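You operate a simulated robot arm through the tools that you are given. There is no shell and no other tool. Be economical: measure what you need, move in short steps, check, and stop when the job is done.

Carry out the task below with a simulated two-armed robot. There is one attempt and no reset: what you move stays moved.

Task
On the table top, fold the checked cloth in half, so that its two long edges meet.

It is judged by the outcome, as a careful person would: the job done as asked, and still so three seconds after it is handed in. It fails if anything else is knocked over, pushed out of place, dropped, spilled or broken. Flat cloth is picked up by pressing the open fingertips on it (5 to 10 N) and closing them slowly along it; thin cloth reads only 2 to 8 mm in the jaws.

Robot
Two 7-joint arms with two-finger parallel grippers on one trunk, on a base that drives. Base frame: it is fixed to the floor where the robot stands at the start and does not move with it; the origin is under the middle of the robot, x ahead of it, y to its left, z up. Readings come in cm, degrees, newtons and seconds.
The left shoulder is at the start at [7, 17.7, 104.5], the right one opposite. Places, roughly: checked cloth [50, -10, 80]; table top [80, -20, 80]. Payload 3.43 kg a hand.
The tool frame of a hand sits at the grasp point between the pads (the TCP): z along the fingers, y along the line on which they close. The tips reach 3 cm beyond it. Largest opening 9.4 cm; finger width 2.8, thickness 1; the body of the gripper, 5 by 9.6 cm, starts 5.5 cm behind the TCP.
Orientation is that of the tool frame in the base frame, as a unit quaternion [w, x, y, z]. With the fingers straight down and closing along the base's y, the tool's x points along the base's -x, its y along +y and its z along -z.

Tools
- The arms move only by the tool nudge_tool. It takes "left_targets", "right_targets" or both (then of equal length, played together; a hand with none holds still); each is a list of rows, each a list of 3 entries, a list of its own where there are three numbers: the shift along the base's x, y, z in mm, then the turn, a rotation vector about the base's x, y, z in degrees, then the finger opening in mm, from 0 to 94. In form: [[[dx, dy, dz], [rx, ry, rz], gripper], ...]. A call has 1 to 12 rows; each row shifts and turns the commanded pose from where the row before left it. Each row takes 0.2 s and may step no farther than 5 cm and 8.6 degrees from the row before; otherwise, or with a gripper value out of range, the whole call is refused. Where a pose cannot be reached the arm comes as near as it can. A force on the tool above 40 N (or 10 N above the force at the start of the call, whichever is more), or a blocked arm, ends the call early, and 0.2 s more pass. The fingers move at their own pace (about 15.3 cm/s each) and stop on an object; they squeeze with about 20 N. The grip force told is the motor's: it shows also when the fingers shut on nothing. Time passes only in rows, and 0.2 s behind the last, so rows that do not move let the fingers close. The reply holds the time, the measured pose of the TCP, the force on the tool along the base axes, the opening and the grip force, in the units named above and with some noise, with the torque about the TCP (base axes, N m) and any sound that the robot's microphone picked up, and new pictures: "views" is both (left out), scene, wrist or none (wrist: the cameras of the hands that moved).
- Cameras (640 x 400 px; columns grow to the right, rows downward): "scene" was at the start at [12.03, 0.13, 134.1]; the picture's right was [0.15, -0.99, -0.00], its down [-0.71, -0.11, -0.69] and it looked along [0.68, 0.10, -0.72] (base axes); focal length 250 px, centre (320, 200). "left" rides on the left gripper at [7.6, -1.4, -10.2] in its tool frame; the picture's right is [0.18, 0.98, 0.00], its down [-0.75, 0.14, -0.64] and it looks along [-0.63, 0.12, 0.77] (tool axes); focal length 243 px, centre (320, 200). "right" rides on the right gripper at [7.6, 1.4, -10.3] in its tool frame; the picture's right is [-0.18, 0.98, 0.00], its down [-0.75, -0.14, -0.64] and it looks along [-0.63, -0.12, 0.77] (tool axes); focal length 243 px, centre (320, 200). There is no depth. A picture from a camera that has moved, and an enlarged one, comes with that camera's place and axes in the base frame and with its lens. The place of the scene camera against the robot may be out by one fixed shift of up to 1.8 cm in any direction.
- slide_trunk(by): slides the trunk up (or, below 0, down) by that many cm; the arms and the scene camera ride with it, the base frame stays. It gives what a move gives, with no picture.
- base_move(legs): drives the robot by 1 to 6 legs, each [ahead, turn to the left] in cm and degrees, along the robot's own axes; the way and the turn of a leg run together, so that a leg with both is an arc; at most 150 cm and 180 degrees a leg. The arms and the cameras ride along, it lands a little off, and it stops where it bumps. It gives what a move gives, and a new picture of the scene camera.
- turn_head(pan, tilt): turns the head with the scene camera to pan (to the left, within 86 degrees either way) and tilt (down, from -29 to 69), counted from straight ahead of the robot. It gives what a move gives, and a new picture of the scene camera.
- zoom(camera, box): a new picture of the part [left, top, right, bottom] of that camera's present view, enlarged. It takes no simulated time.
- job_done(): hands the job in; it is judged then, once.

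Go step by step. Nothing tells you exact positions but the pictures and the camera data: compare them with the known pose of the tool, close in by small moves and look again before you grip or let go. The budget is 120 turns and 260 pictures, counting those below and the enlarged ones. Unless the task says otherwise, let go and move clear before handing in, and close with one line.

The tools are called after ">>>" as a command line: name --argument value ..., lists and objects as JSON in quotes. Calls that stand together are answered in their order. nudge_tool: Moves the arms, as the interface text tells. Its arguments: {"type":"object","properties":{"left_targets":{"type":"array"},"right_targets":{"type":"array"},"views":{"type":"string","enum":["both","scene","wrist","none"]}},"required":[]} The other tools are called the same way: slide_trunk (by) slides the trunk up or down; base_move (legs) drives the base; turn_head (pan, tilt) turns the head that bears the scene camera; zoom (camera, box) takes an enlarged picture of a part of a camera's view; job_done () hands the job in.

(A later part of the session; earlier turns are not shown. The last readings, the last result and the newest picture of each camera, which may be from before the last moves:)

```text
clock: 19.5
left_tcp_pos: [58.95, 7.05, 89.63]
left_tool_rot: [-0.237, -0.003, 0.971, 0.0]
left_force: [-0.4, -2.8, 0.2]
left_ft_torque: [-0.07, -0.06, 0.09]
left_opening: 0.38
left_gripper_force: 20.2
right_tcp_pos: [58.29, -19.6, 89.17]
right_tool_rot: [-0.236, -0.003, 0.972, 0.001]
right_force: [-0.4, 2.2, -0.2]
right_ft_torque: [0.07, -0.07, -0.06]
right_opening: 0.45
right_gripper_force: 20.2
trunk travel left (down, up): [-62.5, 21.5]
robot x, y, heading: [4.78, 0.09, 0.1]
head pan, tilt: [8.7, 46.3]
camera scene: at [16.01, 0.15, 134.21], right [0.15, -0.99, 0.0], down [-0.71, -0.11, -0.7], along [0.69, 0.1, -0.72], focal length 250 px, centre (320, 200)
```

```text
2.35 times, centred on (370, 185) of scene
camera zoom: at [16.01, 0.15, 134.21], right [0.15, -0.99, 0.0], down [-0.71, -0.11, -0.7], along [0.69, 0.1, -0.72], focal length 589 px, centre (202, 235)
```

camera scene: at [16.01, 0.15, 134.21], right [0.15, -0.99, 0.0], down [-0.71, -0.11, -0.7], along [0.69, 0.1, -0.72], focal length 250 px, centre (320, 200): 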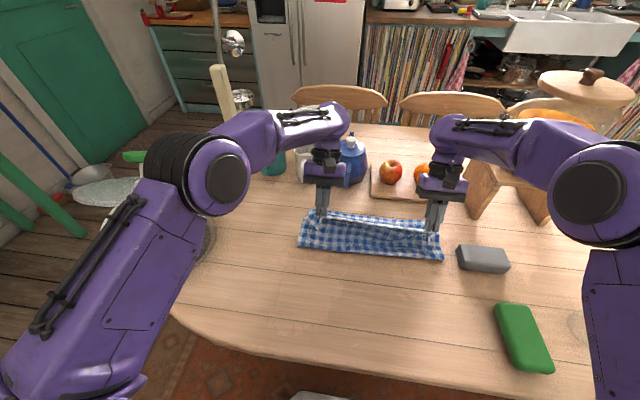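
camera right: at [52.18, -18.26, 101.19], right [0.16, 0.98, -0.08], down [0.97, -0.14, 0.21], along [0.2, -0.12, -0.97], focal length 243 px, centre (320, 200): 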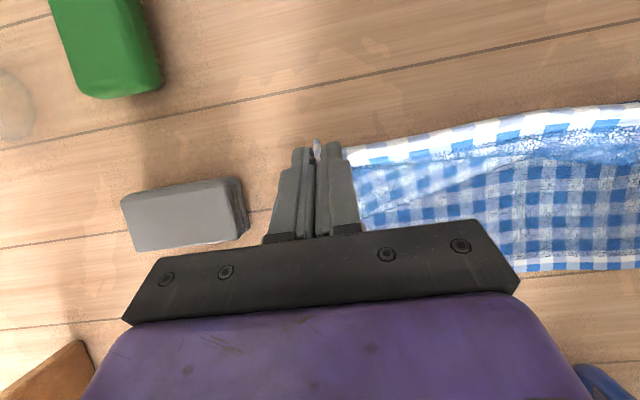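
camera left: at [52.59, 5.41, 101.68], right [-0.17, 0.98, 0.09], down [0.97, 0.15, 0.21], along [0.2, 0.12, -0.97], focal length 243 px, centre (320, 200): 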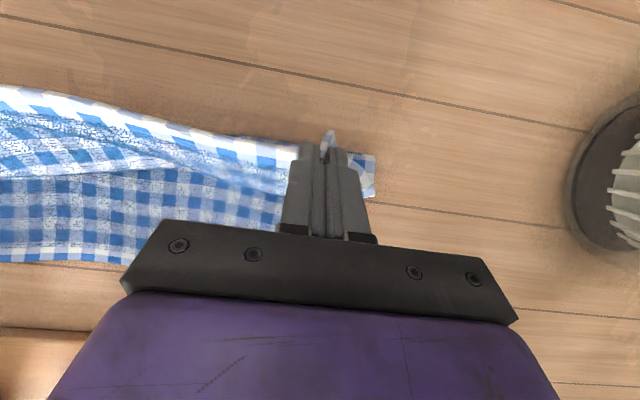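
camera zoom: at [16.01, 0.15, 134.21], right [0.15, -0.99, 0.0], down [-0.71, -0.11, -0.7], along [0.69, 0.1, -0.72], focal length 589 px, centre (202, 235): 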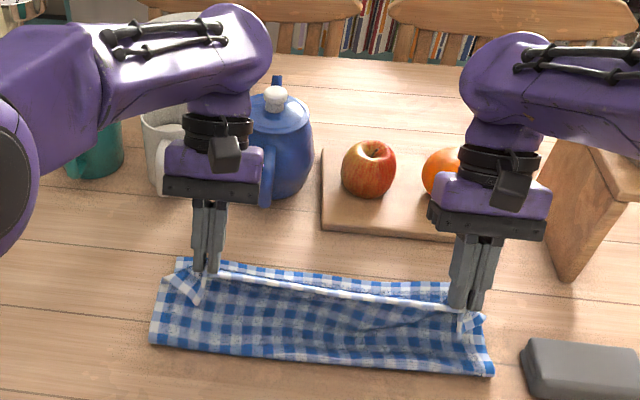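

Teapot and board are about 8–10 cm beyond the far edge, so there is clearance. I drive 6 cm more forward.

>>> base_move --legs '[[6, 0]]'

>>> zoom --camera "left" --box '[0, 0, 640, 400]'

>>> zoom --camera "right" --box '[0, 0, 640, 400]'

```text
clock: 20.5
left_tcp_pos: [65.05, 6.86, 89.32]
left_tool_rot: [-0.24, -0.002, 0.971, 0.0]
left_force: [-0.5, -2.1, -0.1]
left_ft_torque: [-0.03, -0.03, -0.04]
left_opening: 0.4
left_gripper_force: 20.4
right_tcp_pos: [64.6, -19.54, 88.86]
right_tool_rot: [-0.24, -0.003, 0.971, 0.001]
right_force: [-0.1, 2.3, 0.1]
right_ft_torque: [0.06, 0.0, -0.02]
right_opening: 0.48
right_gripper_force: 19.6
trunk travel left (down, up): [-62.5, 21.5]
robot x, y, heading: [10.62, 0.11, 0.1]
head pan, tilt: [8.7, 46.3]
camera scene: at [22.51, 0.14, 134.15], right [0.15, -0.99, 0.0], down [-0.71, -0.11, -0.69], along [0.68, 0.1, -0.72], focal length 250 px, centre (320, 200)
```

scene: 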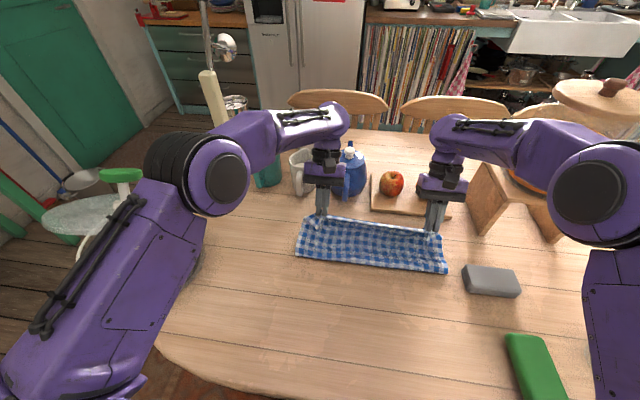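

```text
1.00 times, centred on (320, 200) of left (not enlarged: the box is as wide or as high as the picture)
camera zoom: at [63.08, 5.35, 101.92], right [-0.17, 0.98, 0.09], down [0.97, 0.14, 0.22], along [0.2, 0.12, -0.97], focal length 243 px, centre (320, 200)
```

zoom: 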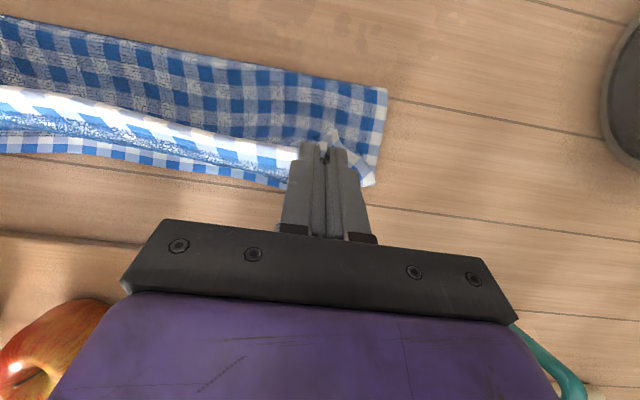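

```text
1.00 times, centred on (320, 200) of right (not enlarged: the box is as wide or as high as the picture)
camera zoom: at [62.66, -18.22, 101.44], right [0.16, 0.98, -0.08], down [0.97, -0.14, 0.22], along [0.2, -0.11, -0.97], focal length 243 px, centre (320, 200)
```

zoom: 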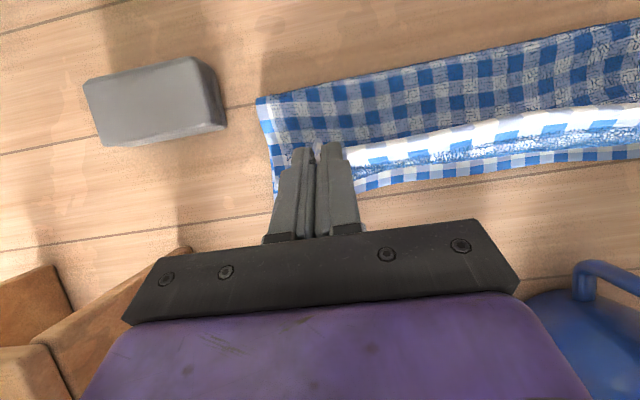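

The near edge is now above the far edge (far edge measured x≈67). I lower while advancing about 3 cm.

>>> nudge_tool --left_targets '[[[5, 0, -13], [0, 0, 0], 0], [[5, 0, -13], [0, 0, 0], 0], [[5, 0, -13], [0, 0, 0], 0], [[5, 0, -13], [0, 0, 0], 0]]' --right_targets '[[[6, 0, -12], [0, 0, 0], 0], [[6, 0, -12], [0, 0, 0], 0], [[6, 0, -12], [0, 0, 0], 0], [[6, 0, -12], [0, 0, 0], 0]]'

```text
clock: 21.5
left_tcp_pos: [67.38, 6.99, 84.05]
left_tool_rot: [-0.241, -0.002, 0.971, 0.001]
left_force: [0.2, -2.9, 0.0]
left_ft_torque: [-0.11, 0.0, 0.07]
left_opening: 0.41
left_gripper_force: 19.9
right_tcp_pos: [67.27, -19.54, 83.7]
right_tool_rot: [-0.241, -0.003, 0.97, 0.001]
right_force: [0.4, 2.0, -0.9]
right_ft_torque: [0.11, 0.0, -0.03]
right_opening: 0.5
right_gripper_force: 20.0
trunk travel left (down, up): [-62.5, 21.5]
robot x, y, heading: [10.89, -0.09, 0.0]
head pan, tilt: [8.7, 46.3]
camera scene: at [22.94, 0.12, 134.09], right [0.15, -0.99, 0.0], down [-0.72, -0.11, -0.69], along [0.68, 0.1, -0.72], focal length 250 px, centre (320, 200)
camera right: at [65.34, -18.26, 96.35], right [0.16, 0.98, -0.08], down [0.97, -0.14, 0.21], along [0.2, -0.11, -0.97], focal length 243 px, centre (320, 200)
camera left: at [65.37, 5.35, 96.58], right [-0.17, 0.98, 0.09], down [0.97, 0.14, 0.21], along [0.2, 0.12, -0.97], focal length 243 px, centre (320, 200)
```

scene: 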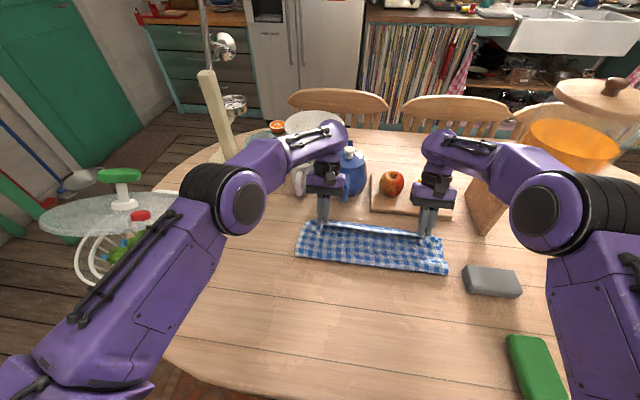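
right: 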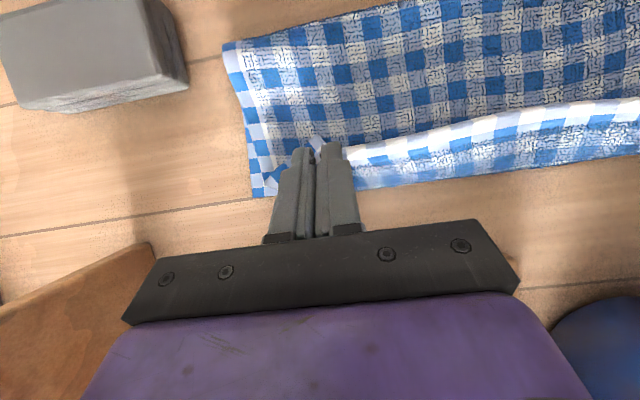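
left: 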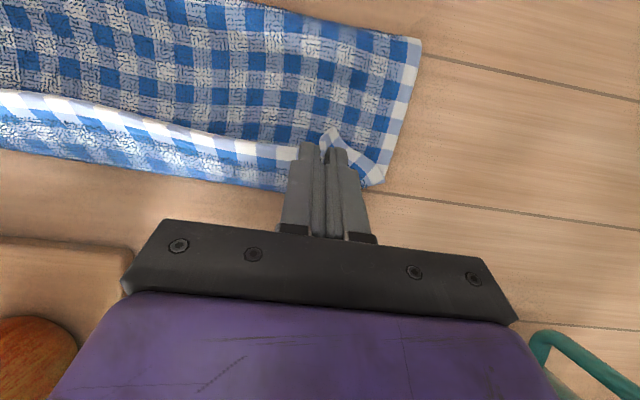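

The held hem is still curled (its edge faces the robot), and the fold line sits at x≈56, about 3 cm too far. I come down while moving back about 3 cm, so that the fold line settles back near x≈53.5.

>>> nudge_tool --left_targets '[[[-10, 0, -4], [0, 0, 0], 0], [[-10, 0, -8], [0, 0, 0], 0], [[-8, 0, -10], [0, 0, 0], 0]]' --right_targets '[[[-10, 0, -4], [0, 0, 0], 0], [[-10, 0, -8], [0, 0, 0], 0], [[-8, 0, -8], [0, 0, 0], 0]]'

```text
clock: 22.3
left_tcp_pos: [64.48, 6.92, 81.85]
left_tool_rot: [-0.241, -0.002, 0.971, 0.0]
left_force: [-0.1, -1.6, 0.0]
left_ft_torque: [-0.08, 0.0, 0.0]
left_opening: 0.38
left_gripper_force: 20.2
right_tcp_pos: [64.47, -19.69, 81.89]
right_tool_rot: [-0.241, -0.003, 0.971, 0.001]
right_force: [1.2, 3.5, 2.3]
right_ft_torque: [0.09, -0.03, -0.02]
right_opening: 0.49
right_gripper_force: 19.7
trunk travel left (down, up): [-62.5, 21.5]
robot x, y, heading: [11.0, 0.4, 0.2]
head pan, tilt: [8.7, 46.3]
camera scene: at [22.81, 0.15, 134.11], right [0.15, -0.99, 0.0], down [-0.71, -0.11, -0.69], along [0.68, 0.1, -0.72], focal length 250 px, centre (320, 200)
camera right: at [62.53, -18.24, 94.53], right [0.16, 0.98, -0.08], down [0.97, -0.14, 0.22], along [0.2, -0.11, -0.97], focal length 243 px, centre (320, 200)
camera left: at [62.56, 5.3, 94.39], right [-0.17, 0.98, 0.09], down [0.97, 0.15, 0.21], along [0.2, 0.12, -0.97], focal length 243 px, centre (320, 200)
```

scene: 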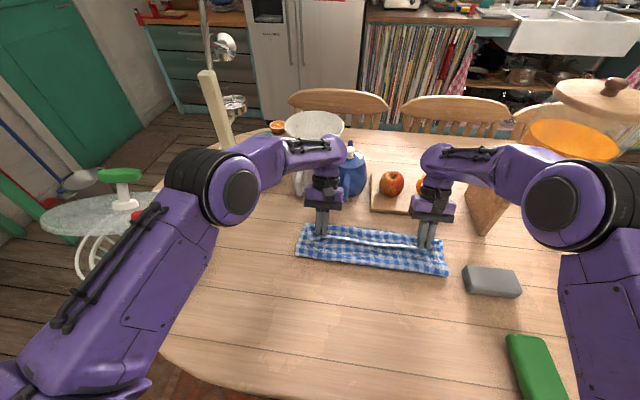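
right: 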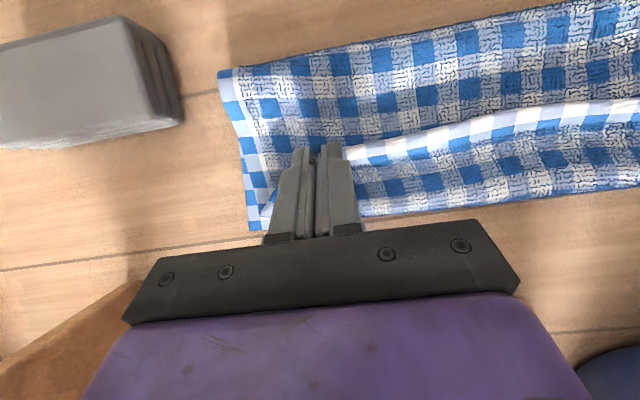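
left: 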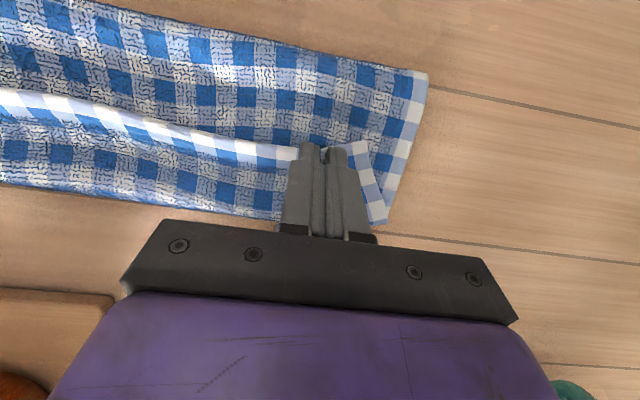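

>>> zoom --camera "left" --box '[160, 40, 480, 240]'

>>> zoom --camera "scene" --box '[270, 190, 480, 300]'

```text
2.00 times, centred on (320, 140) of left
camera zoom: at [62.56, 5.3, 94.39], right [-0.17, 0.98, 0.09], down [0.97, 0.15, 0.21], along [0.2, 0.12, -0.97], focal length 485 px, centre (320, 320)
```

zoom: 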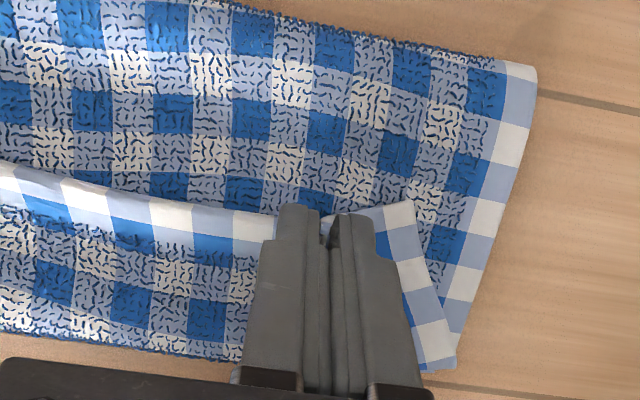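

```text
3.05 times, centred on (375, 245) of scene
camera zoom: at [22.81, 0.15, 134.11], right [0.15, -0.99, 0.0], down [-0.71, -0.11, -0.69], along [0.68, 0.1, -0.72], focal length 763 px, centre (152, 63)
```

zoom: 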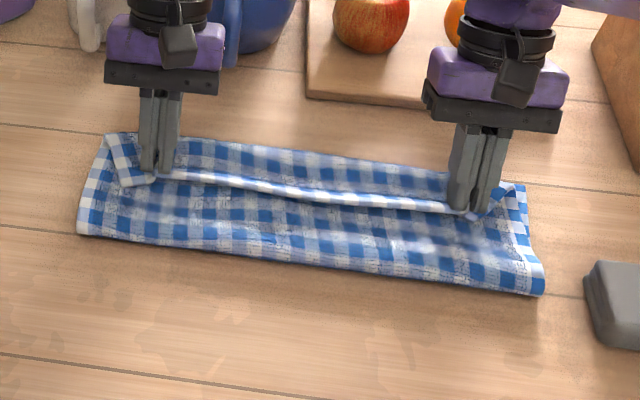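

The picture is clear: about 5 cm of hem is rolled back because I came down too steeply. I lift back to the apex (x≈52, about 13.5 cm high), then lay it down along a 45° line so the layer unrolls flat.

>>> nudge_tool --left_targets '[[[-5, 0, 16], [0, 0, 0], 0], [[-10, 0, 16], [0, 0, 0], 0], [[-15, 0, 16], [0, 0, 0], 0], [[-18, 0, 16], [0, 0, 0], 0], [[-18, 0, 14], [0, 0, 0], 0], [[-18, 0, 14], [0, 0, 0], 0], [[-18, 0, 14], [0, 0, 0], 0], [[-18, 0, 10], [0, 0, 0], 0]]' --right_targets '[[[-5, 0, 16], [0, 0, 0], 0], [[-10, 0, 16], [0, 0, 0], 0], [[-15, 0, 16], [0, 0, 0], 0], [[-18, 0, 16], [0, 0, 0], 0], [[-18, 0, 14], [0, 0, 0], 0], [[-18, 0, 14], [0, 0, 0], 0], [[-18, 0, 14], [0, 0, 0], 0], [[-18, 0, 10], [0, 0, 0], 0]]'

```text
clock: 24.1
left_tcp_pos: [52.25, 6.9, 93.54]
left_tool_rot: [-0.241, -0.002, 0.97, 0.0]
left_force: [-0.5, -2.4, -0.9]
left_ft_torque: [-0.09, 0.01, 0.03]
left_opening: 0.38
left_gripper_force: 19.8
right_tcp_pos: [52.26, -19.59, 93.69]
right_tool_rot: [-0.24, -0.003, 0.971, 0.001]
right_force: [-0.8, 1.8, 0.0]
right_ft_torque: [0.08, -0.05, 0.01]
right_opening: 0.49
right_gripper_force: 20.4
trunk travel left (down, up): [-62.5, 21.5]
robot x, y, heading: [10.69, 0.29, -0.1]
head pan, tilt: [8.7, 46.3]
camera scene: at [22.64, 0.14, 134.12], right [0.15, -0.99, 0.0], down [-0.71, -0.11, -0.69], along [0.68, 0.1, -0.72], focal length 250 px, centre (320, 200)
camera right: at [50.33, -18.12, 106.29], right [0.16, 0.98, -0.08], down [0.97, -0.14, 0.22], along [0.2, -0.11, -0.97], focal length 243 px, centre (320, 200)
camera left: at [50.23, 5.38, 106.07], right [-0.17, 0.98, 0.09], down [0.97, 0.14, 0.22], along [0.2, 0.12, -0.97], focal length 243 px, centre (320, 200)
```

scene: 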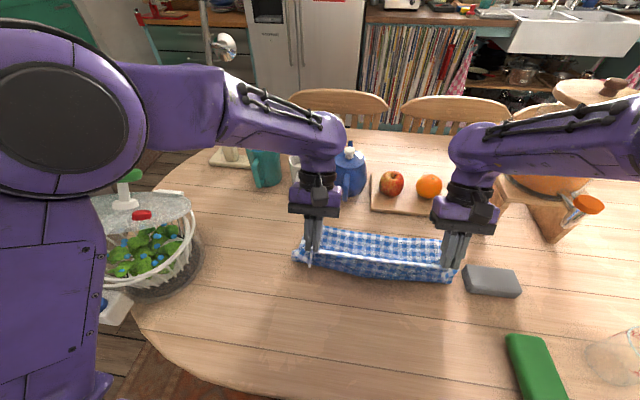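
right: 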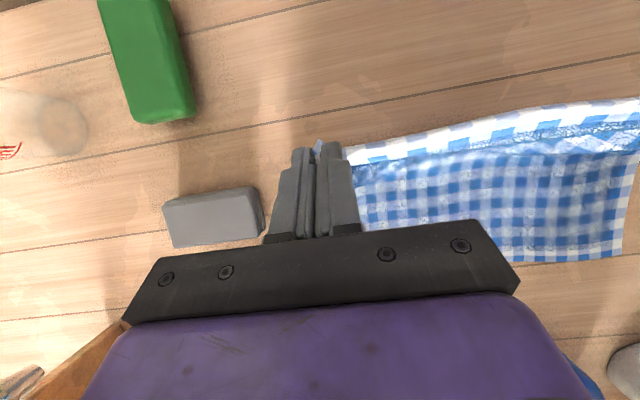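
left: 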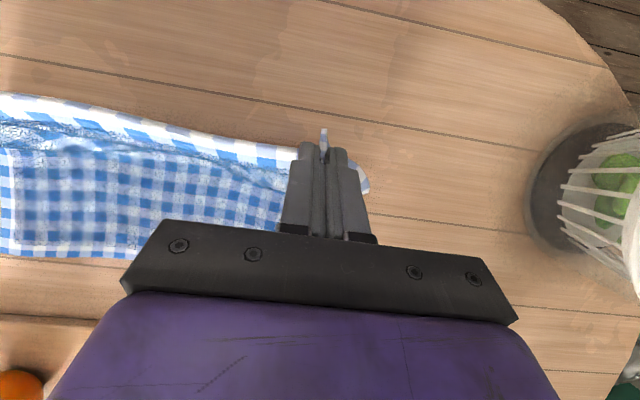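

Far edge is unmoved at x≈67.7. Now the 45° descent.

>>> nudge_tool --left_targets '[[[14, 0, -2], [0, 0, 0], 0], [[14, 0, -6], [0, 0, 0], 0], [[12, 0, -11], [0, 0, 0], 0], [[12, 0, -11], [0, 0, 0], 0], [[12, 0, -12], [0, 0, 0], 0], [[12, 0, -12], [0, 0, 0], 0], [[12, 0, -12], [0, 0, 0], 0], [[12, 0, -12], [0, 0, 0], 0]]' --right_targets '[[[14, 0, -2], [0, 0, 0], 0], [[14, 0, -6], [0, 0, 0], 0], [[12, 0, -11], [0, 0, 0], 0], [[12, 0, -11], [0, 0, 0], 0], [[12, 0, -12], [0, 0, 0], 0], [[12, 0, -12], [0, 0, 0], 0], [[12, 0, -12], [0, 0, 0], 0], [[12, 0, -12], [0, 0, 0], 0]]'

>>> zoom --camera "scene" --box '[270, 190, 480, 300]'

```text
clock: 25.9
left_tcp_pos: [62.62, 6.87, 85.68]
left_tool_rot: [-0.242, -0.002, 0.97, 0.0]
left_force: [-0.3, -3.0, -0.5]
left_ft_torque: [-0.1, 0.02, 0.02]
left_opening: 0.37
left_gripper_force: 19.8
right_tcp_pos: [62.66, -19.54, 85.65]
right_tool_rot: [-0.241, -0.003, 0.97, 0.0]
right_force: [0.1, 2.6, -1.4]
right_ft_torque: [0.08, 0.02, -0.03]
right_opening: 0.46
right_gripper_force: 20.0
trunk travel left (down, up): [-62.5, 21.5]
robot x, y, heading: [10.88, -0.43, 0.1]
head pan, tilt: [8.7, 46.3]
camera scene: at [23.02, 0.11, 134.08], right [0.15, -0.99, 0.0], down [-0.72, -0.11, -0.69], along [0.68, 0.1, -0.72], focal length 250 px, centre (320, 200)
camera right: at [60.77, -18.23, 98.14], right [0.16, 0.98, -0.08], down [0.97, -0.14, 0.21], along [0.2, -0.11, -0.97], focal length 243 px, centre (320, 200)
camera left: at [60.68, 5.39, 98.14], right [-0.17, 0.98, 0.09], down [0.97, 0.14, 0.21], along [0.2, 0.12, -0.97], focal length 243 px, centre (320, 200)
```

scene: 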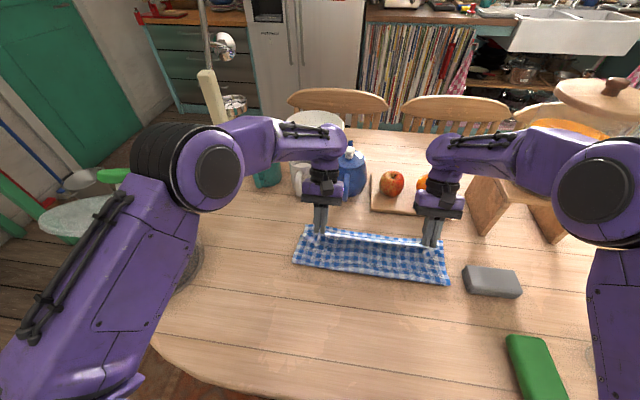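
right: 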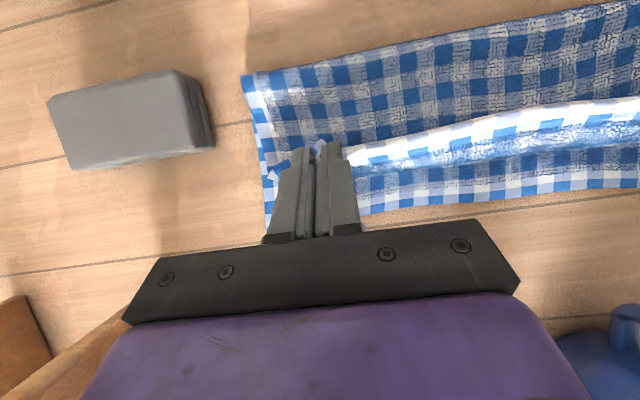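
left: 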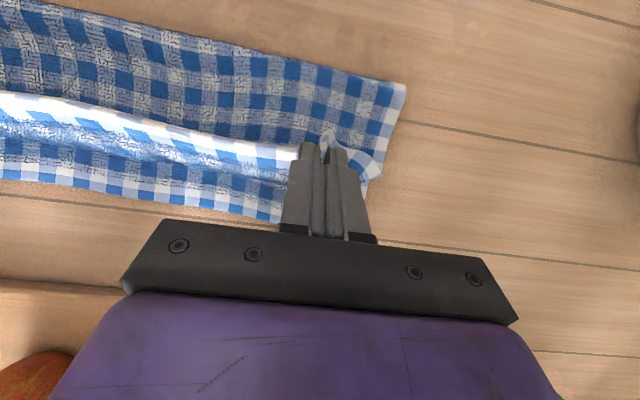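

```text
3.05 times, centred on (375, 245) of scene
camera zoom: at [23.02, 0.11, 134.08], right [0.15, -0.99, 0.0], down [-0.72, -0.11, -0.69], along [0.68, 0.1, -0.72], focal length 763 px, centre (152, 63)
```

zoom: 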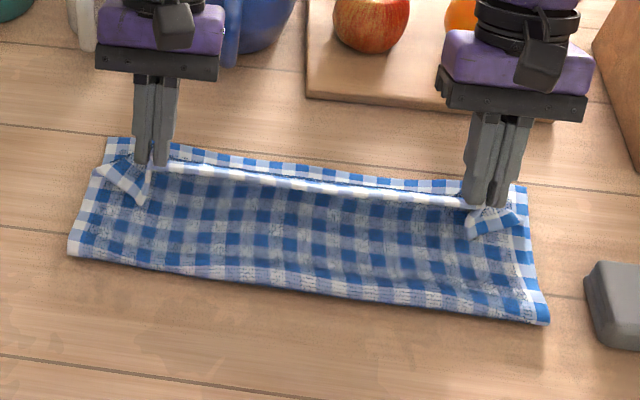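

Much better: fold line at x≈54.5 and both layers smooth. I continue the descent, moving a bit more forward than down to stretch out the hem.

>>> nudge_tool --left_targets '[[[13, 0, -10], [0, 0, 0], 0], [[13, 0, -10], [0, 0, 0], 0], [[13, 0, -10], [0, 0, 0], 0], [[12, 0, -9], [0, 0, 0], 0]]' --right_targets '[[[13, 0, -10], [0, 0, 0], 0], [[13, 0, -10], [0, 0, 0], 0], [[13, 0, -10], [0, 0, 0], 0], [[12, 0, -9], [0, 0, 0], 0]]' --views "wrist"

>>> zoom --camera "scene" --box '[270, 190, 480, 300]'

```text
clock: 26.9
left_tcp_pos: [67.76, 7.07, 81.68]
left_tool_rot: [-0.242, -0.003, 0.97, 0.0]
left_force: [0.7, -2.3, 0.2]
left_ft_torque: [-0.09, 0.01, 0.08]
left_opening: 0.39
left_gripper_force: 20.0
right_tcp_pos: [67.63, -19.54, 81.67]
right_tool_rot: [-0.241, -0.003, 0.97, 0.0]
right_force: [-0.7, 2.6, 0.9]
right_ft_torque: [0.13, 0.04, -0.03]
right_opening: 0.49
right_gripper_force: 20.0
trunk travel left (down, up): [-62.5, 21.5]
robot x, y, heading: [10.81, 0.16, 0.3]
head pan, tilt: [8.7, 46.3]
camera right: at [65.67, -18.22, 94.29], right [0.16, 0.98, -0.08], down [0.97, -0.14, 0.21], along [0.2, -0.11, -0.97], focal length 243 px, centre (320, 200)
camera left: at [65.8, 5.38, 94.23], right [-0.17, 0.98, 0.09], down [0.97, 0.14, 0.21], along [0.2, 0.12, -0.97], focal length 243 px, centre (320, 200)
```

right: 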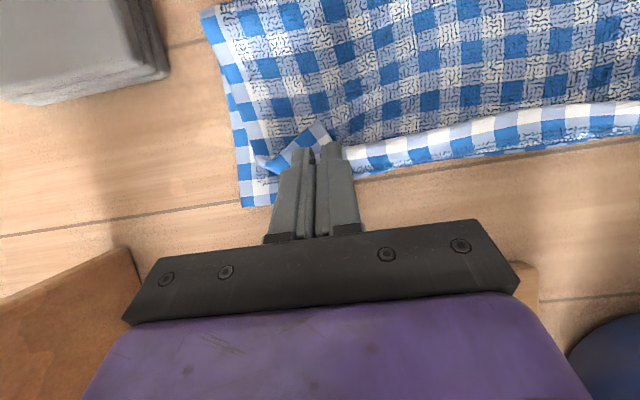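
left: 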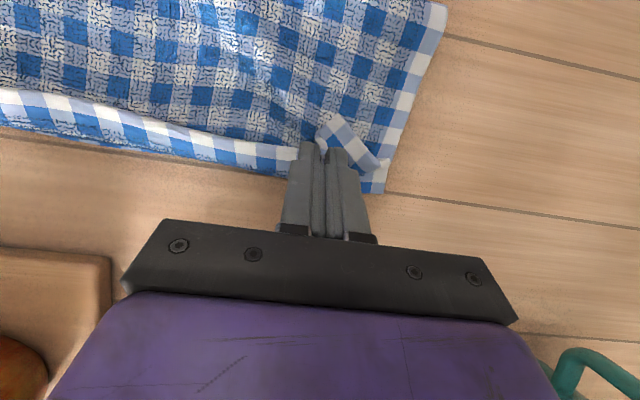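

```text
3.05 times, centred on (375, 245) of scene
camera zoom: at [22.96, 0.11, 134.1], right [0.15, -0.99, 0.0], down [-0.72, -0.11, -0.69], along [0.68, 0.1, -0.72], focal length 763 px, centre (152, 63)
```

zoom: 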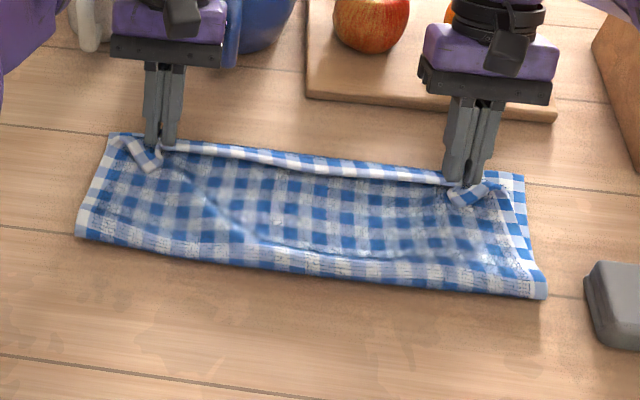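

The hem is now above the far edge with only a ~1.7 cm curl. I lower the last centimetre and release gently.

>>> nudge_tool --left_targets '[[[-3, 0, -4], [0, 0, 0], 0], [[-3, 0, -4], [0, 0, 0], 0], [[0, 0, 0], [0, 0, 0], 6], [[0, 0, 0], [0, 0, 0], 12], [[0, 0, 0], [0, 0, 0], 16], [[0, 0, 0], [0, 0, 0], 18]]' --right_targets '[[[-3, 0, -4], [0, 0, 0], 0], [[-3, 0, -4], [0, 0, 0], 0], [[0, 0, 0], [0, 0, 0], 6], [[0, 0, 0], [0, 0, 0], 12], [[0, 0, 0], [0, 0, 0], 16], [[0, 0, 0], [0, 0, 0], 18]]' --views "wrist"

```text
clock: 28.3
left_tcp_pos: [66.86, 7.05, 81.03]
left_tool_rot: [-0.241, -0.002, 0.97, 0.0]
left_force: [0.5, 1.7, 6.8]
left_ft_torque: [0.04, -0.03, -0.02]
left_opening: 1.55
left_gripper_force: 0.0
right_tcp_pos: [66.81, -19.67, 81.02]
right_tool_rot: [-0.24, -0.004, 0.971, 0.001]
right_force: [1.1, 0.2, 6.2]
right_ft_torque: [-0.02, 0.0, 0.01]
right_opening: 1.48
right_gripper_force: 0.0
trunk travel left (down, up): [-62.5, 21.5]
robot x, y, heading: [10.76, -0.23, -0.2]
head pan, tilt: [8.7, 46.3]
camera right: at [64.92, -18.19, 93.65], right [0.16, 0.98, -0.08], down [0.97, -0.14, 0.22], along [0.2, -0.11, -0.97], focal length 243 px, centre (320, 200)
camera left: at [64.94, 5.47, 93.55], right [-0.17, 0.98, 0.09], down [0.97, 0.14, 0.22], along [0.2, 0.12, -0.97], focal length 243 px, centre (320, 200)
```

right: 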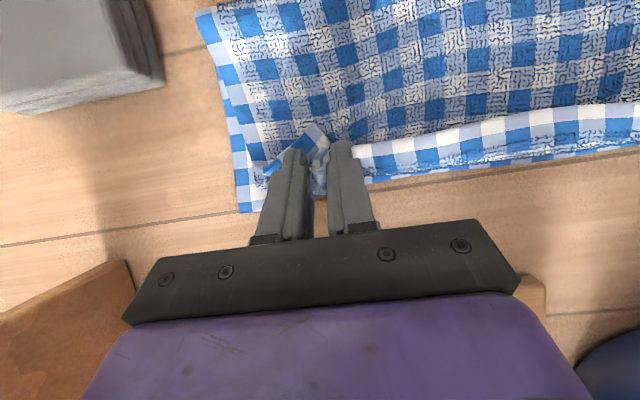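
left: 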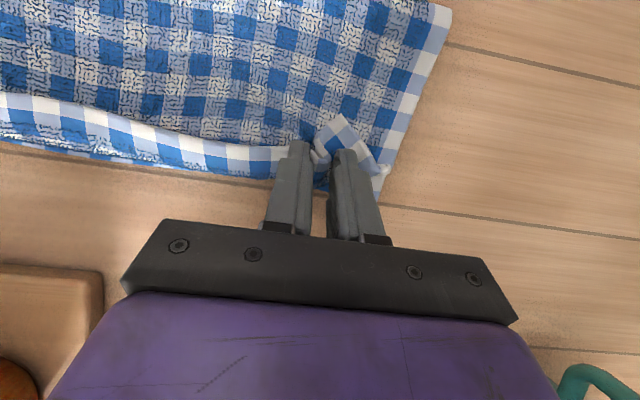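

Released; I withdraw both hands along the finger direction and look.

>>> nudge_tool --left_targets '[[[0, 0, 1], [0, 0, 0], 22], [[4, 0, 8], [0, 0, 0], 24], [[5, 0, 10], [0, 0, 0], 24], [[6, 0, 14], [0, 0, 0], 24], [[0, 0, 20], [0, -4, 0], 24], [[-10, 0, 20], [0, -6, 0], 24], [[-30, 10, 20], [0, -6, 0], 24], [[-30, 10, 20], [0, -6, 0], 24]]' --right_targets '[[[0, 0, 1], [0, 0, 0], 22], [[4, 0, 8], [0, 0, 0], 24], [[5, 0, 10], [0, 0, 0], 24], [[6, 0, 14], [0, 0, 0], 24], [[0, 0, 20], [0, -4, 0], 24], [[-10, 0, 20], [0, -6, 0], 24], [[-30, -10, 20], [0, -6, 0], 24], [[-30, -10, 20], [0, -6, 0], 24]]'

>>> zoom --camera "scene" --box '[270, 190, 480, 300]'

```text
clock: 30.1
left_tcp_pos: [61.11, 9.02, 92.62]
left_tool_rot: [-0.049, -0.002, 0.999, 0.001]
left_force: [-0.4, -0.8, 0.7]
left_ft_torque: [-0.03, -0.07, 0.0]
left_opening: 2.4
left_gripper_force: 0.0
right_tcp_pos: [61.16, -21.52, 92.61]
right_tool_rot: [-0.048, -0.004, 0.999, 0.0]
right_force: [0.4, 0.1, 0.3]
right_ft_torque: [-0.01, -0.07, 0.0]
right_opening: 2.41
right_gripper_force: 0.0
trunk travel left (down, up): [-62.5, 21.5]
robot x, y, heading: [10.57, 0.03, -0.1]
head pan, tilt: [8.7, 46.3]
camera scene: at [22.28, 0.15, 134.15], right [0.15, -0.99, 0.0], down [-0.71, -0.11, -0.69], along [0.69, 0.1, -0.72], focal length 250 px, centre (320, 200)
camera right: at [54.45, -20.09, 103.47], right [0.18, 0.98, -0.02], down [0.81, -0.14, 0.57], along [0.56, -0.11, -0.82], focal length 243 px, centre (320, 200)
camera left: at [54.48, 7.38, 103.36], right [-0.19, 0.98, 0.02], down [0.81, 0.14, 0.57], along [0.55, 0.12, -0.82], focal length 243 px, centre (320, 200)
```

scene: 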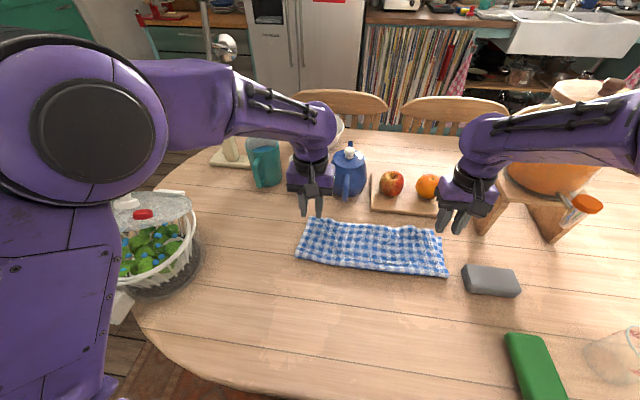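
right: 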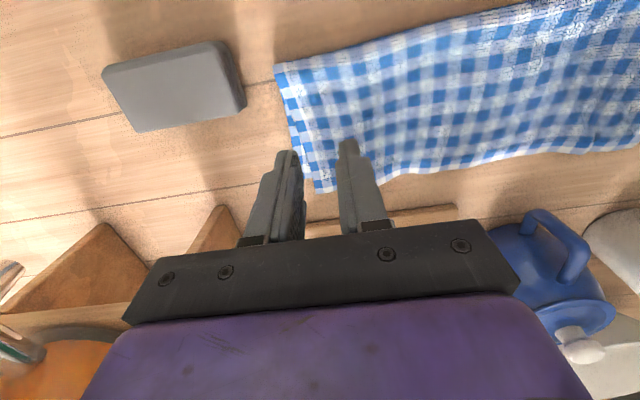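
left: 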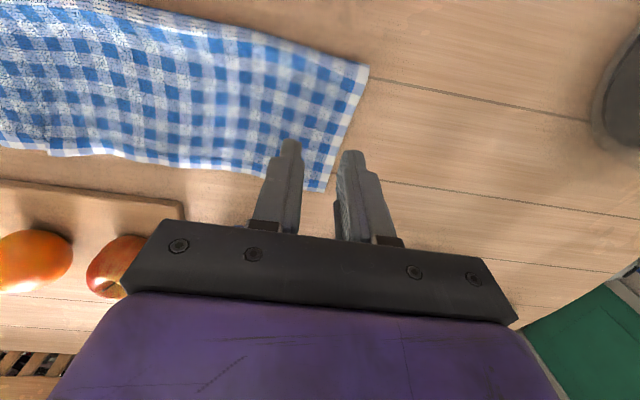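

```text
3.05 times, centred on (375, 245) of scene
camera zoom: at [22.28, 0.15, 134.15], right [0.15, -0.99, 0.0], down [-0.71, -0.11, -0.69], along [0.69, 0.1, -0.72], focal length 763 px, centre (152, 63)
```

zoom: 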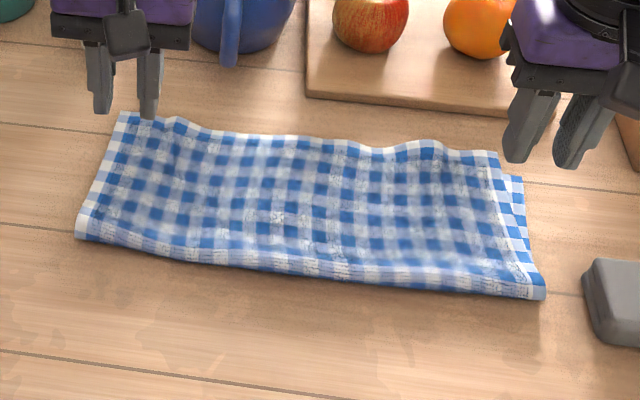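

It unrolled nicely; the top hem seems to overshoot the far edge slightly. I move the hands back and up to see the far edge well.

>>> nudge_tool --left_targets '[[[-20, 25, 25], [0, -3, 0], 24], [[-20, 25, 25], [0, -3, 0], 24], [[-20, 20, 25], [0, 0, 0], 24]]' --right_targets '[[[-20, -5, 25], [0, -3, 0], 24], [[-20, -5, 25], [0, -3, 0], 24], [[-20, 0, 25], [0, 0, 0], 24]]'

>>> zoom --camera "scene" --box '[280, 200, 380, 280]'

>>> zoom --camera "scene" --box '[370, 210, 470, 290]'

```text
clock: 30.9
left_tcp_pos: [55.39, 15.63, 99.91]
left_tool_rot: [0.001, -0.002, 1.0, 0.001]
left_force: [0.2, 0.0, 0.0]
left_ft_torque: [0.04, -0.02, 0.0]
left_opening: 2.4
left_gripper_force: 0.1
right_tcp_pos: [55.41, -22.78, 99.73]
right_tool_rot: [0.002, -0.003, 1.0, 0.002]
right_force: [-0.4, -1.5, -0.7]
right_ft_torque: [0.02, -0.01, -0.01]
right_opening: 2.4
right_gripper_force: 0.0
trunk travel left (down, up): [-62.5, 21.5]
robot x, y, heading: [10.6, -0.19, 0.1]
head pan, tilt: [8.7, 46.3]
camera scene: at [22.77, -0.14, 134.1], right [0.15, -0.99, 0.0], down [-0.71, -0.11, -0.69], along [0.68, 0.11, -0.72], focal length 250 px, centre (320, 200)
camera right: at [47.77, -21.4, 109.98], right [0.18, 0.98, 0.0], down [0.75, -0.14, 0.64], along [0.63, -0.11, -0.76], focal length 243 px, centre (320, 200)
camera left: at [47.66, 14.06, 109.96], right [-0.19, 0.98, 0.0], down [0.75, 0.14, 0.64], along [0.63, 0.12, -0.77], focal length 243 px, centre (320, 200)
```

scene: 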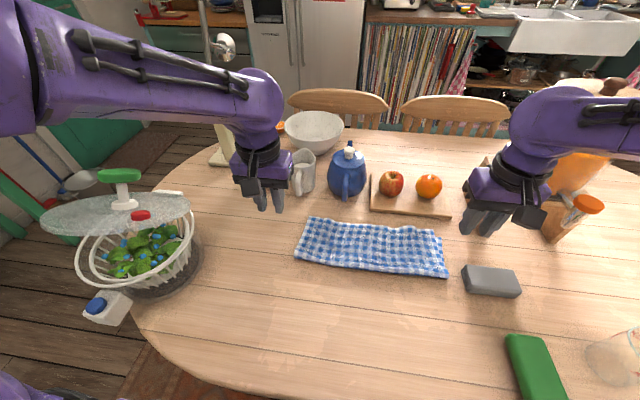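
right: 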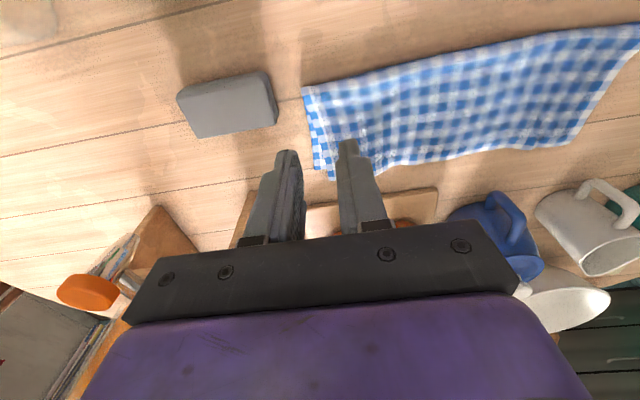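
left: 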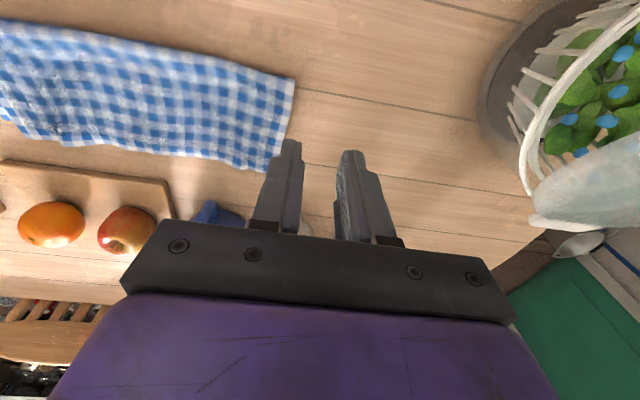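

```text
5.00 times, centred on (330, 240) of scene
camera zoom: at [22.77, -0.14, 134.1], right [0.15, -0.99, 0.0], down [-0.71, -0.11, -0.69], along [0.68, 0.11, -0.72], focal length 1252 px, centre (270, 0)
```

zoom: 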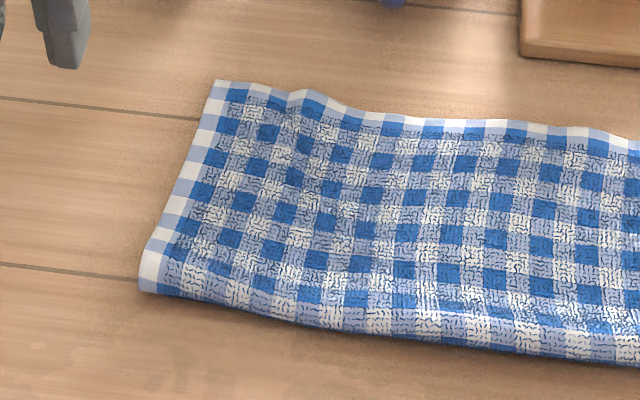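

```text
5.00 times, centred on (420, 250) of scene
camera zoom: at [22.77, -0.14, 134.1], right [0.15, -0.99, 0.0], down [-0.71, -0.11, -0.69], along [0.68, 0.11, -0.72], focal length 1252 px, centre (-180, -50)
```

zoom: 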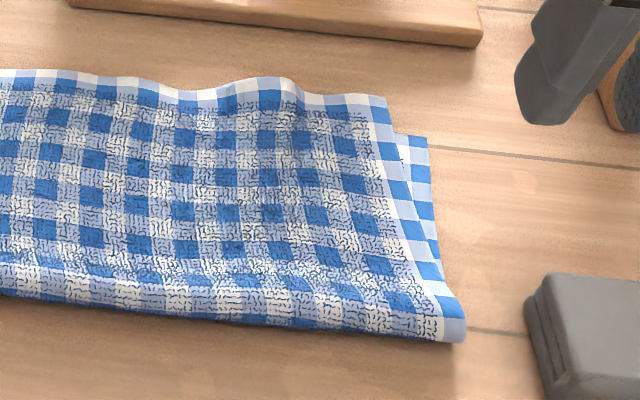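

The fold is flat, but the top hem overshoots the far edge by about 2 cm and its right corner is pulled in ~2 cm. I'll re-grip only the overhanging strip (single layer) and re-lay it slightly shorter; first I close in to measure.

>>> nudge_tool --left_targets '[[[30, -16, -22], [0, 0, 0], 35], [[30, -16, -22], [0, 0, 0], 35], [[30, -15, -22], [0, 0, 0], 35], [[25, -15, -22], [0, 0, 0], 35], [[20, -10, -22], [0, 0, 0], 35]]' --right_targets '[[[30, 5, -22], [0, 0, 0], 35], [[30, 5, -22], [0, 0, 0], 35], [[30, 5, -22], [0, 0, 0], 35], [[25, 5, -22], [0, 0, 0], 35], [[20, 2, -22], [0, 0, 0], 35]]'

```text
clock: 32.1
left_tcp_pos: [68.94, 8.46, 88.63]
left_tool_rot: [-0.001, -0.002, 1.0, -0.001]
left_force: [0.4, -0.4, 0.7]
left_ft_torque: [-0.01, 0.04, -0.04]
left_opening: 3.49
left_gripper_force: 0.1
right_tcp_pos: [68.98, -20.34, 88.5]
right_tool_rot: [0.0, -0.004, 1.0, 0.0]
right_force: [0.4, 0.4, -0.5]
right_ft_torque: [-0.02, 0.02, 0.0]
right_opening: 3.49
right_gripper_force: 0.1
trunk travel left (down, up): [-62.5, 21.5]
robot x, y, heading: [10.85, 0.01, 0.1]
head pan, tilt: [8.7, 46.3]
camera scene: at [23.07, 0.07, 134.08], right [0.15, -0.99, 0.0], down [-0.72, -0.11, -0.69], along [0.68, 0.1, -0.72], focal length 250 px, centre (320, 200)
camera right: at [61.42, -18.96, 98.78], right [0.18, 0.98, 0.0], down [0.75, -0.14, 0.64], along [0.63, -0.11, -0.77], focal length 243 px, centre (320, 200)
camera left: at [61.4, 6.92, 98.78], right [-0.19, 0.98, 0.0], down [0.75, 0.14, 0.64], along [0.63, 0.12, -0.77], focal length 243 px, centre (320, 200)
```

scene: 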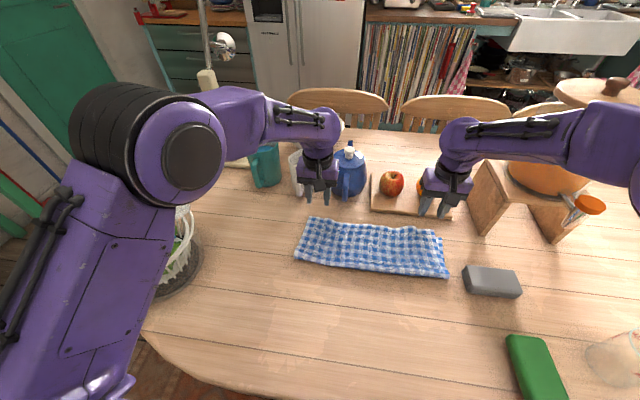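
right: 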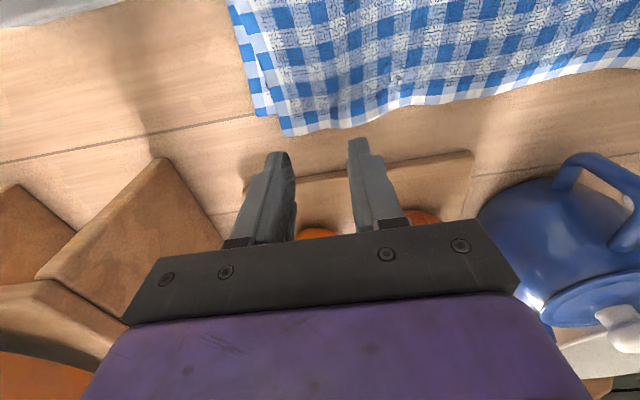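
left: 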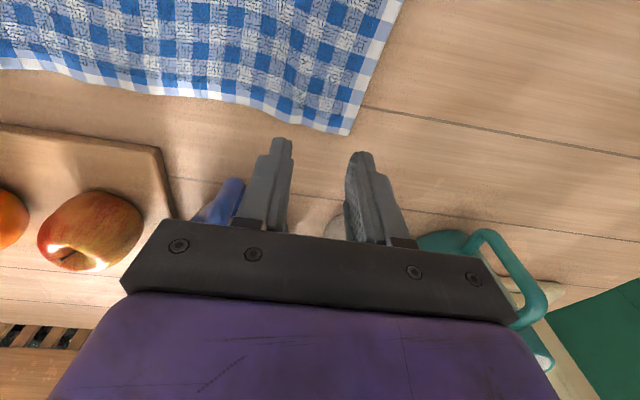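

Measured: top hem at x≈70.4, bottom far edge at x≈68.2, corners y −23.6 (top) vs −25.6 (bottom) on the right. I go down on the overhang strip only.

>>> nudge_tool --left_targets '[[[9, 1, -15], [0, 0, 0], 30], [[9, 1, -15], [0, 0, 0], 30], [[0, 0, -16], [0, 0, 0], 30], [[0, 0, -16], [0, 0, 0], 30], [[0, 0, -12], [0, 0, 0], 30]]' --right_targets '[[[9, -4, -15], [0, 0, 0], 30], [[9, -5, -15], [0, 0, 0], 30], [[0, 0, -16], [0, 0, 0], 30], [[0, 0, -16], [0, 0, 0], 30], [[0, 0, -11], [0, 0, 0], 30]]' --views "wrist"

```text
clock: 33.3
left_tcp_pos: [70.77, 8.78, 81.28]
left_tool_rot: [0.002, -0.001, 1.0, 0.0]
left_force: [0.8, 0.1, -0.4]
left_ft_torque: [-0.02, 0.04, 0.01]
left_opening: 3.03
left_gripper_force: 0.0
right_tcp_pos: [70.81, -21.25, 81.48]
right_tool_rot: [0.001, -0.003, 1.0, 0.0]
right_force: [0.2, 0.1, -0.4]
right_ft_torque: [0.0, -0.01, -0.02]
right_opening: 3.02
right_gripper_force: 0.1
trunk travel left (down, up): [-62.5, 21.5]
robot x, y, heading: [10.91, -0.04, 0.1]
head pan, tilt: [8.7, 46.3]
camera right: at [63.06, -19.79, 91.73], right [0.18, 0.98, 0.0], down [0.75, -0.14, 0.64], along [0.63, -0.11, -0.77], focal length 243 px, centre (320, 200)
camera left: at [63.05, 7.32, 91.41], right [-0.19, 0.98, 0.0], down [0.75, 0.14, 0.64], along [0.63, 0.12, -0.77], focal length 243 px, centre (320, 200)
```

right: 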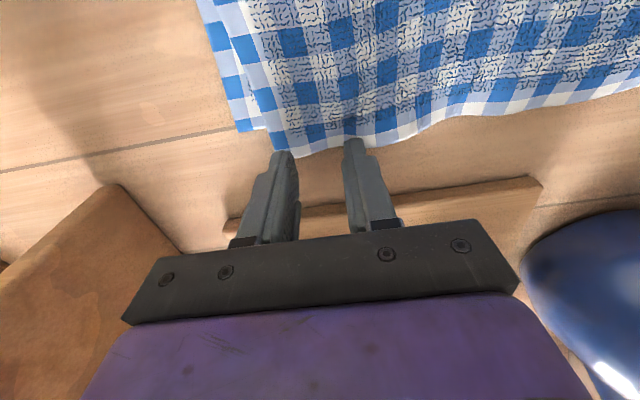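
left: 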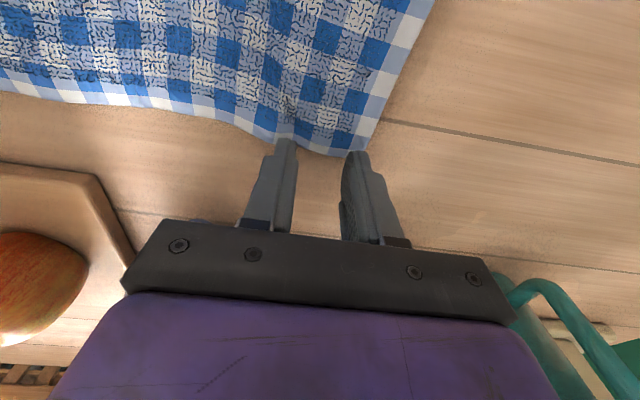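

Position is right (about 1 cm of single-layer overhang under the tips). Press down gently.

>>> nudge_tool --left_targets '[[[-3, 0, -3], [0, 0, 0], 30], [[0, 0, -3], [0, 0, 0], 30], [[0, 0, -2], [0, 0, 0], 30]]' --right_targets '[[[-3, 0, -4], [0, 0, 0], 30], [[0, 0, -3], [0, 0, 0], 30], [[0, 0, -2], [0, 0, 0], 30]]' --views "none"

```text
clock: 34.1
left_tcp_pos: [70.52, 8.9, 80.31]
left_tool_rot: [0.0, -0.002, 1.0, 0.0]
left_force: [-0.5, 0.1, 0.4]
left_ft_torque: [0.0, 0.01, 0.0]
left_opening: 3.01
left_gripper_force: 0.0
right_tcp_pos: [70.47, -21.33, 80.53]
right_tool_rot: [0.002, -0.003, 1.0, 0.0]
right_force: [0.3, -0.5, -0.1]
right_ft_torque: [-0.03, 0.0, 0.05]
right_opening: 3.01
right_gripper_force: 0.0
trunk travel left (down, up): [-62.5, 21.5]
robot x, y, heading: [11.0, -0.52, 0.0]
head pan, tilt: [8.7, 46.3]
```

>>> nudge_tool --left_targets '[[[0, 0, -1], [0, 0, 0], 30], [[0, 0, 0], [0, 0, 0], 30]]' --right_targets '[[[0, 0, -1.5], [0, 0, 0], 30], [[0, 0, -0.5], [0, 0, 0], 30]]' --views "none"

```text
clock: 34.7
left_tcp_pos: [70.36, 8.94, 80.48]
left_tool_rot: [0.001, -0.002, 1.0, 0.0]
left_force: [0.5, -0.4, 0.9]
left_ft_torque: [-0.02, 0.02, -0.01]
left_opening: 2.99
left_gripper_force: 0.1
right_tcp_pos: [70.49, -21.38, 80.5]
right_tool_rot: [0.002, -0.004, 1.0, 0.001]
right_force: [-0.6, 0.9, 2.3]
right_ft_torque: [0.03, 0.0, 0.0]
right_opening: 2.98
right_gripper_force: 0.1
trunk travel left (down, up): [-62.5, 21.5]
robot x, y, heading: [10.85, -0.06, 0.2]
head pan, tilt: [8.7, 46.3]
```

>>> nudge_tool --left_targets '[[[0, 0, -0.8], [0, 0, 0], 30], [[0, 0, -0.4], [0, 0, 0], 30]]' --right_targets '[[[0, 0, -0.5], [0, 0, 0], 30], [[0, 0, 0], [0, 0, 0], 30]]' --views "none"

```text
clock: 35.3
left_tcp_pos: [70.41, 8.99, 80.42]
left_tool_rot: [0.001, -0.003, 1.0, 0.0]
left_force: [0.3, 0.7, 4.0]
left_ft_torque: [-0.01, 0.02, -0.01]
left_opening: 3.01
left_gripper_force: 0.0
right_tcp_pos: [70.42, -21.22, 80.34]
right_tool_rot: [0.001, -0.004, 1.0, -0.001]
right_force: [0.7, 0.7, 4.5]
right_ft_torque: [-0.05, 0.04, 0.01]
right_opening: 3.0
right_gripper_force: 0.0
trunk travel left (down, up): [-62.5, 21.5]
robot x, y, heading: [10.51, 0.21, 0.1]
head pan, tilt: [8.7, 46.3]
```

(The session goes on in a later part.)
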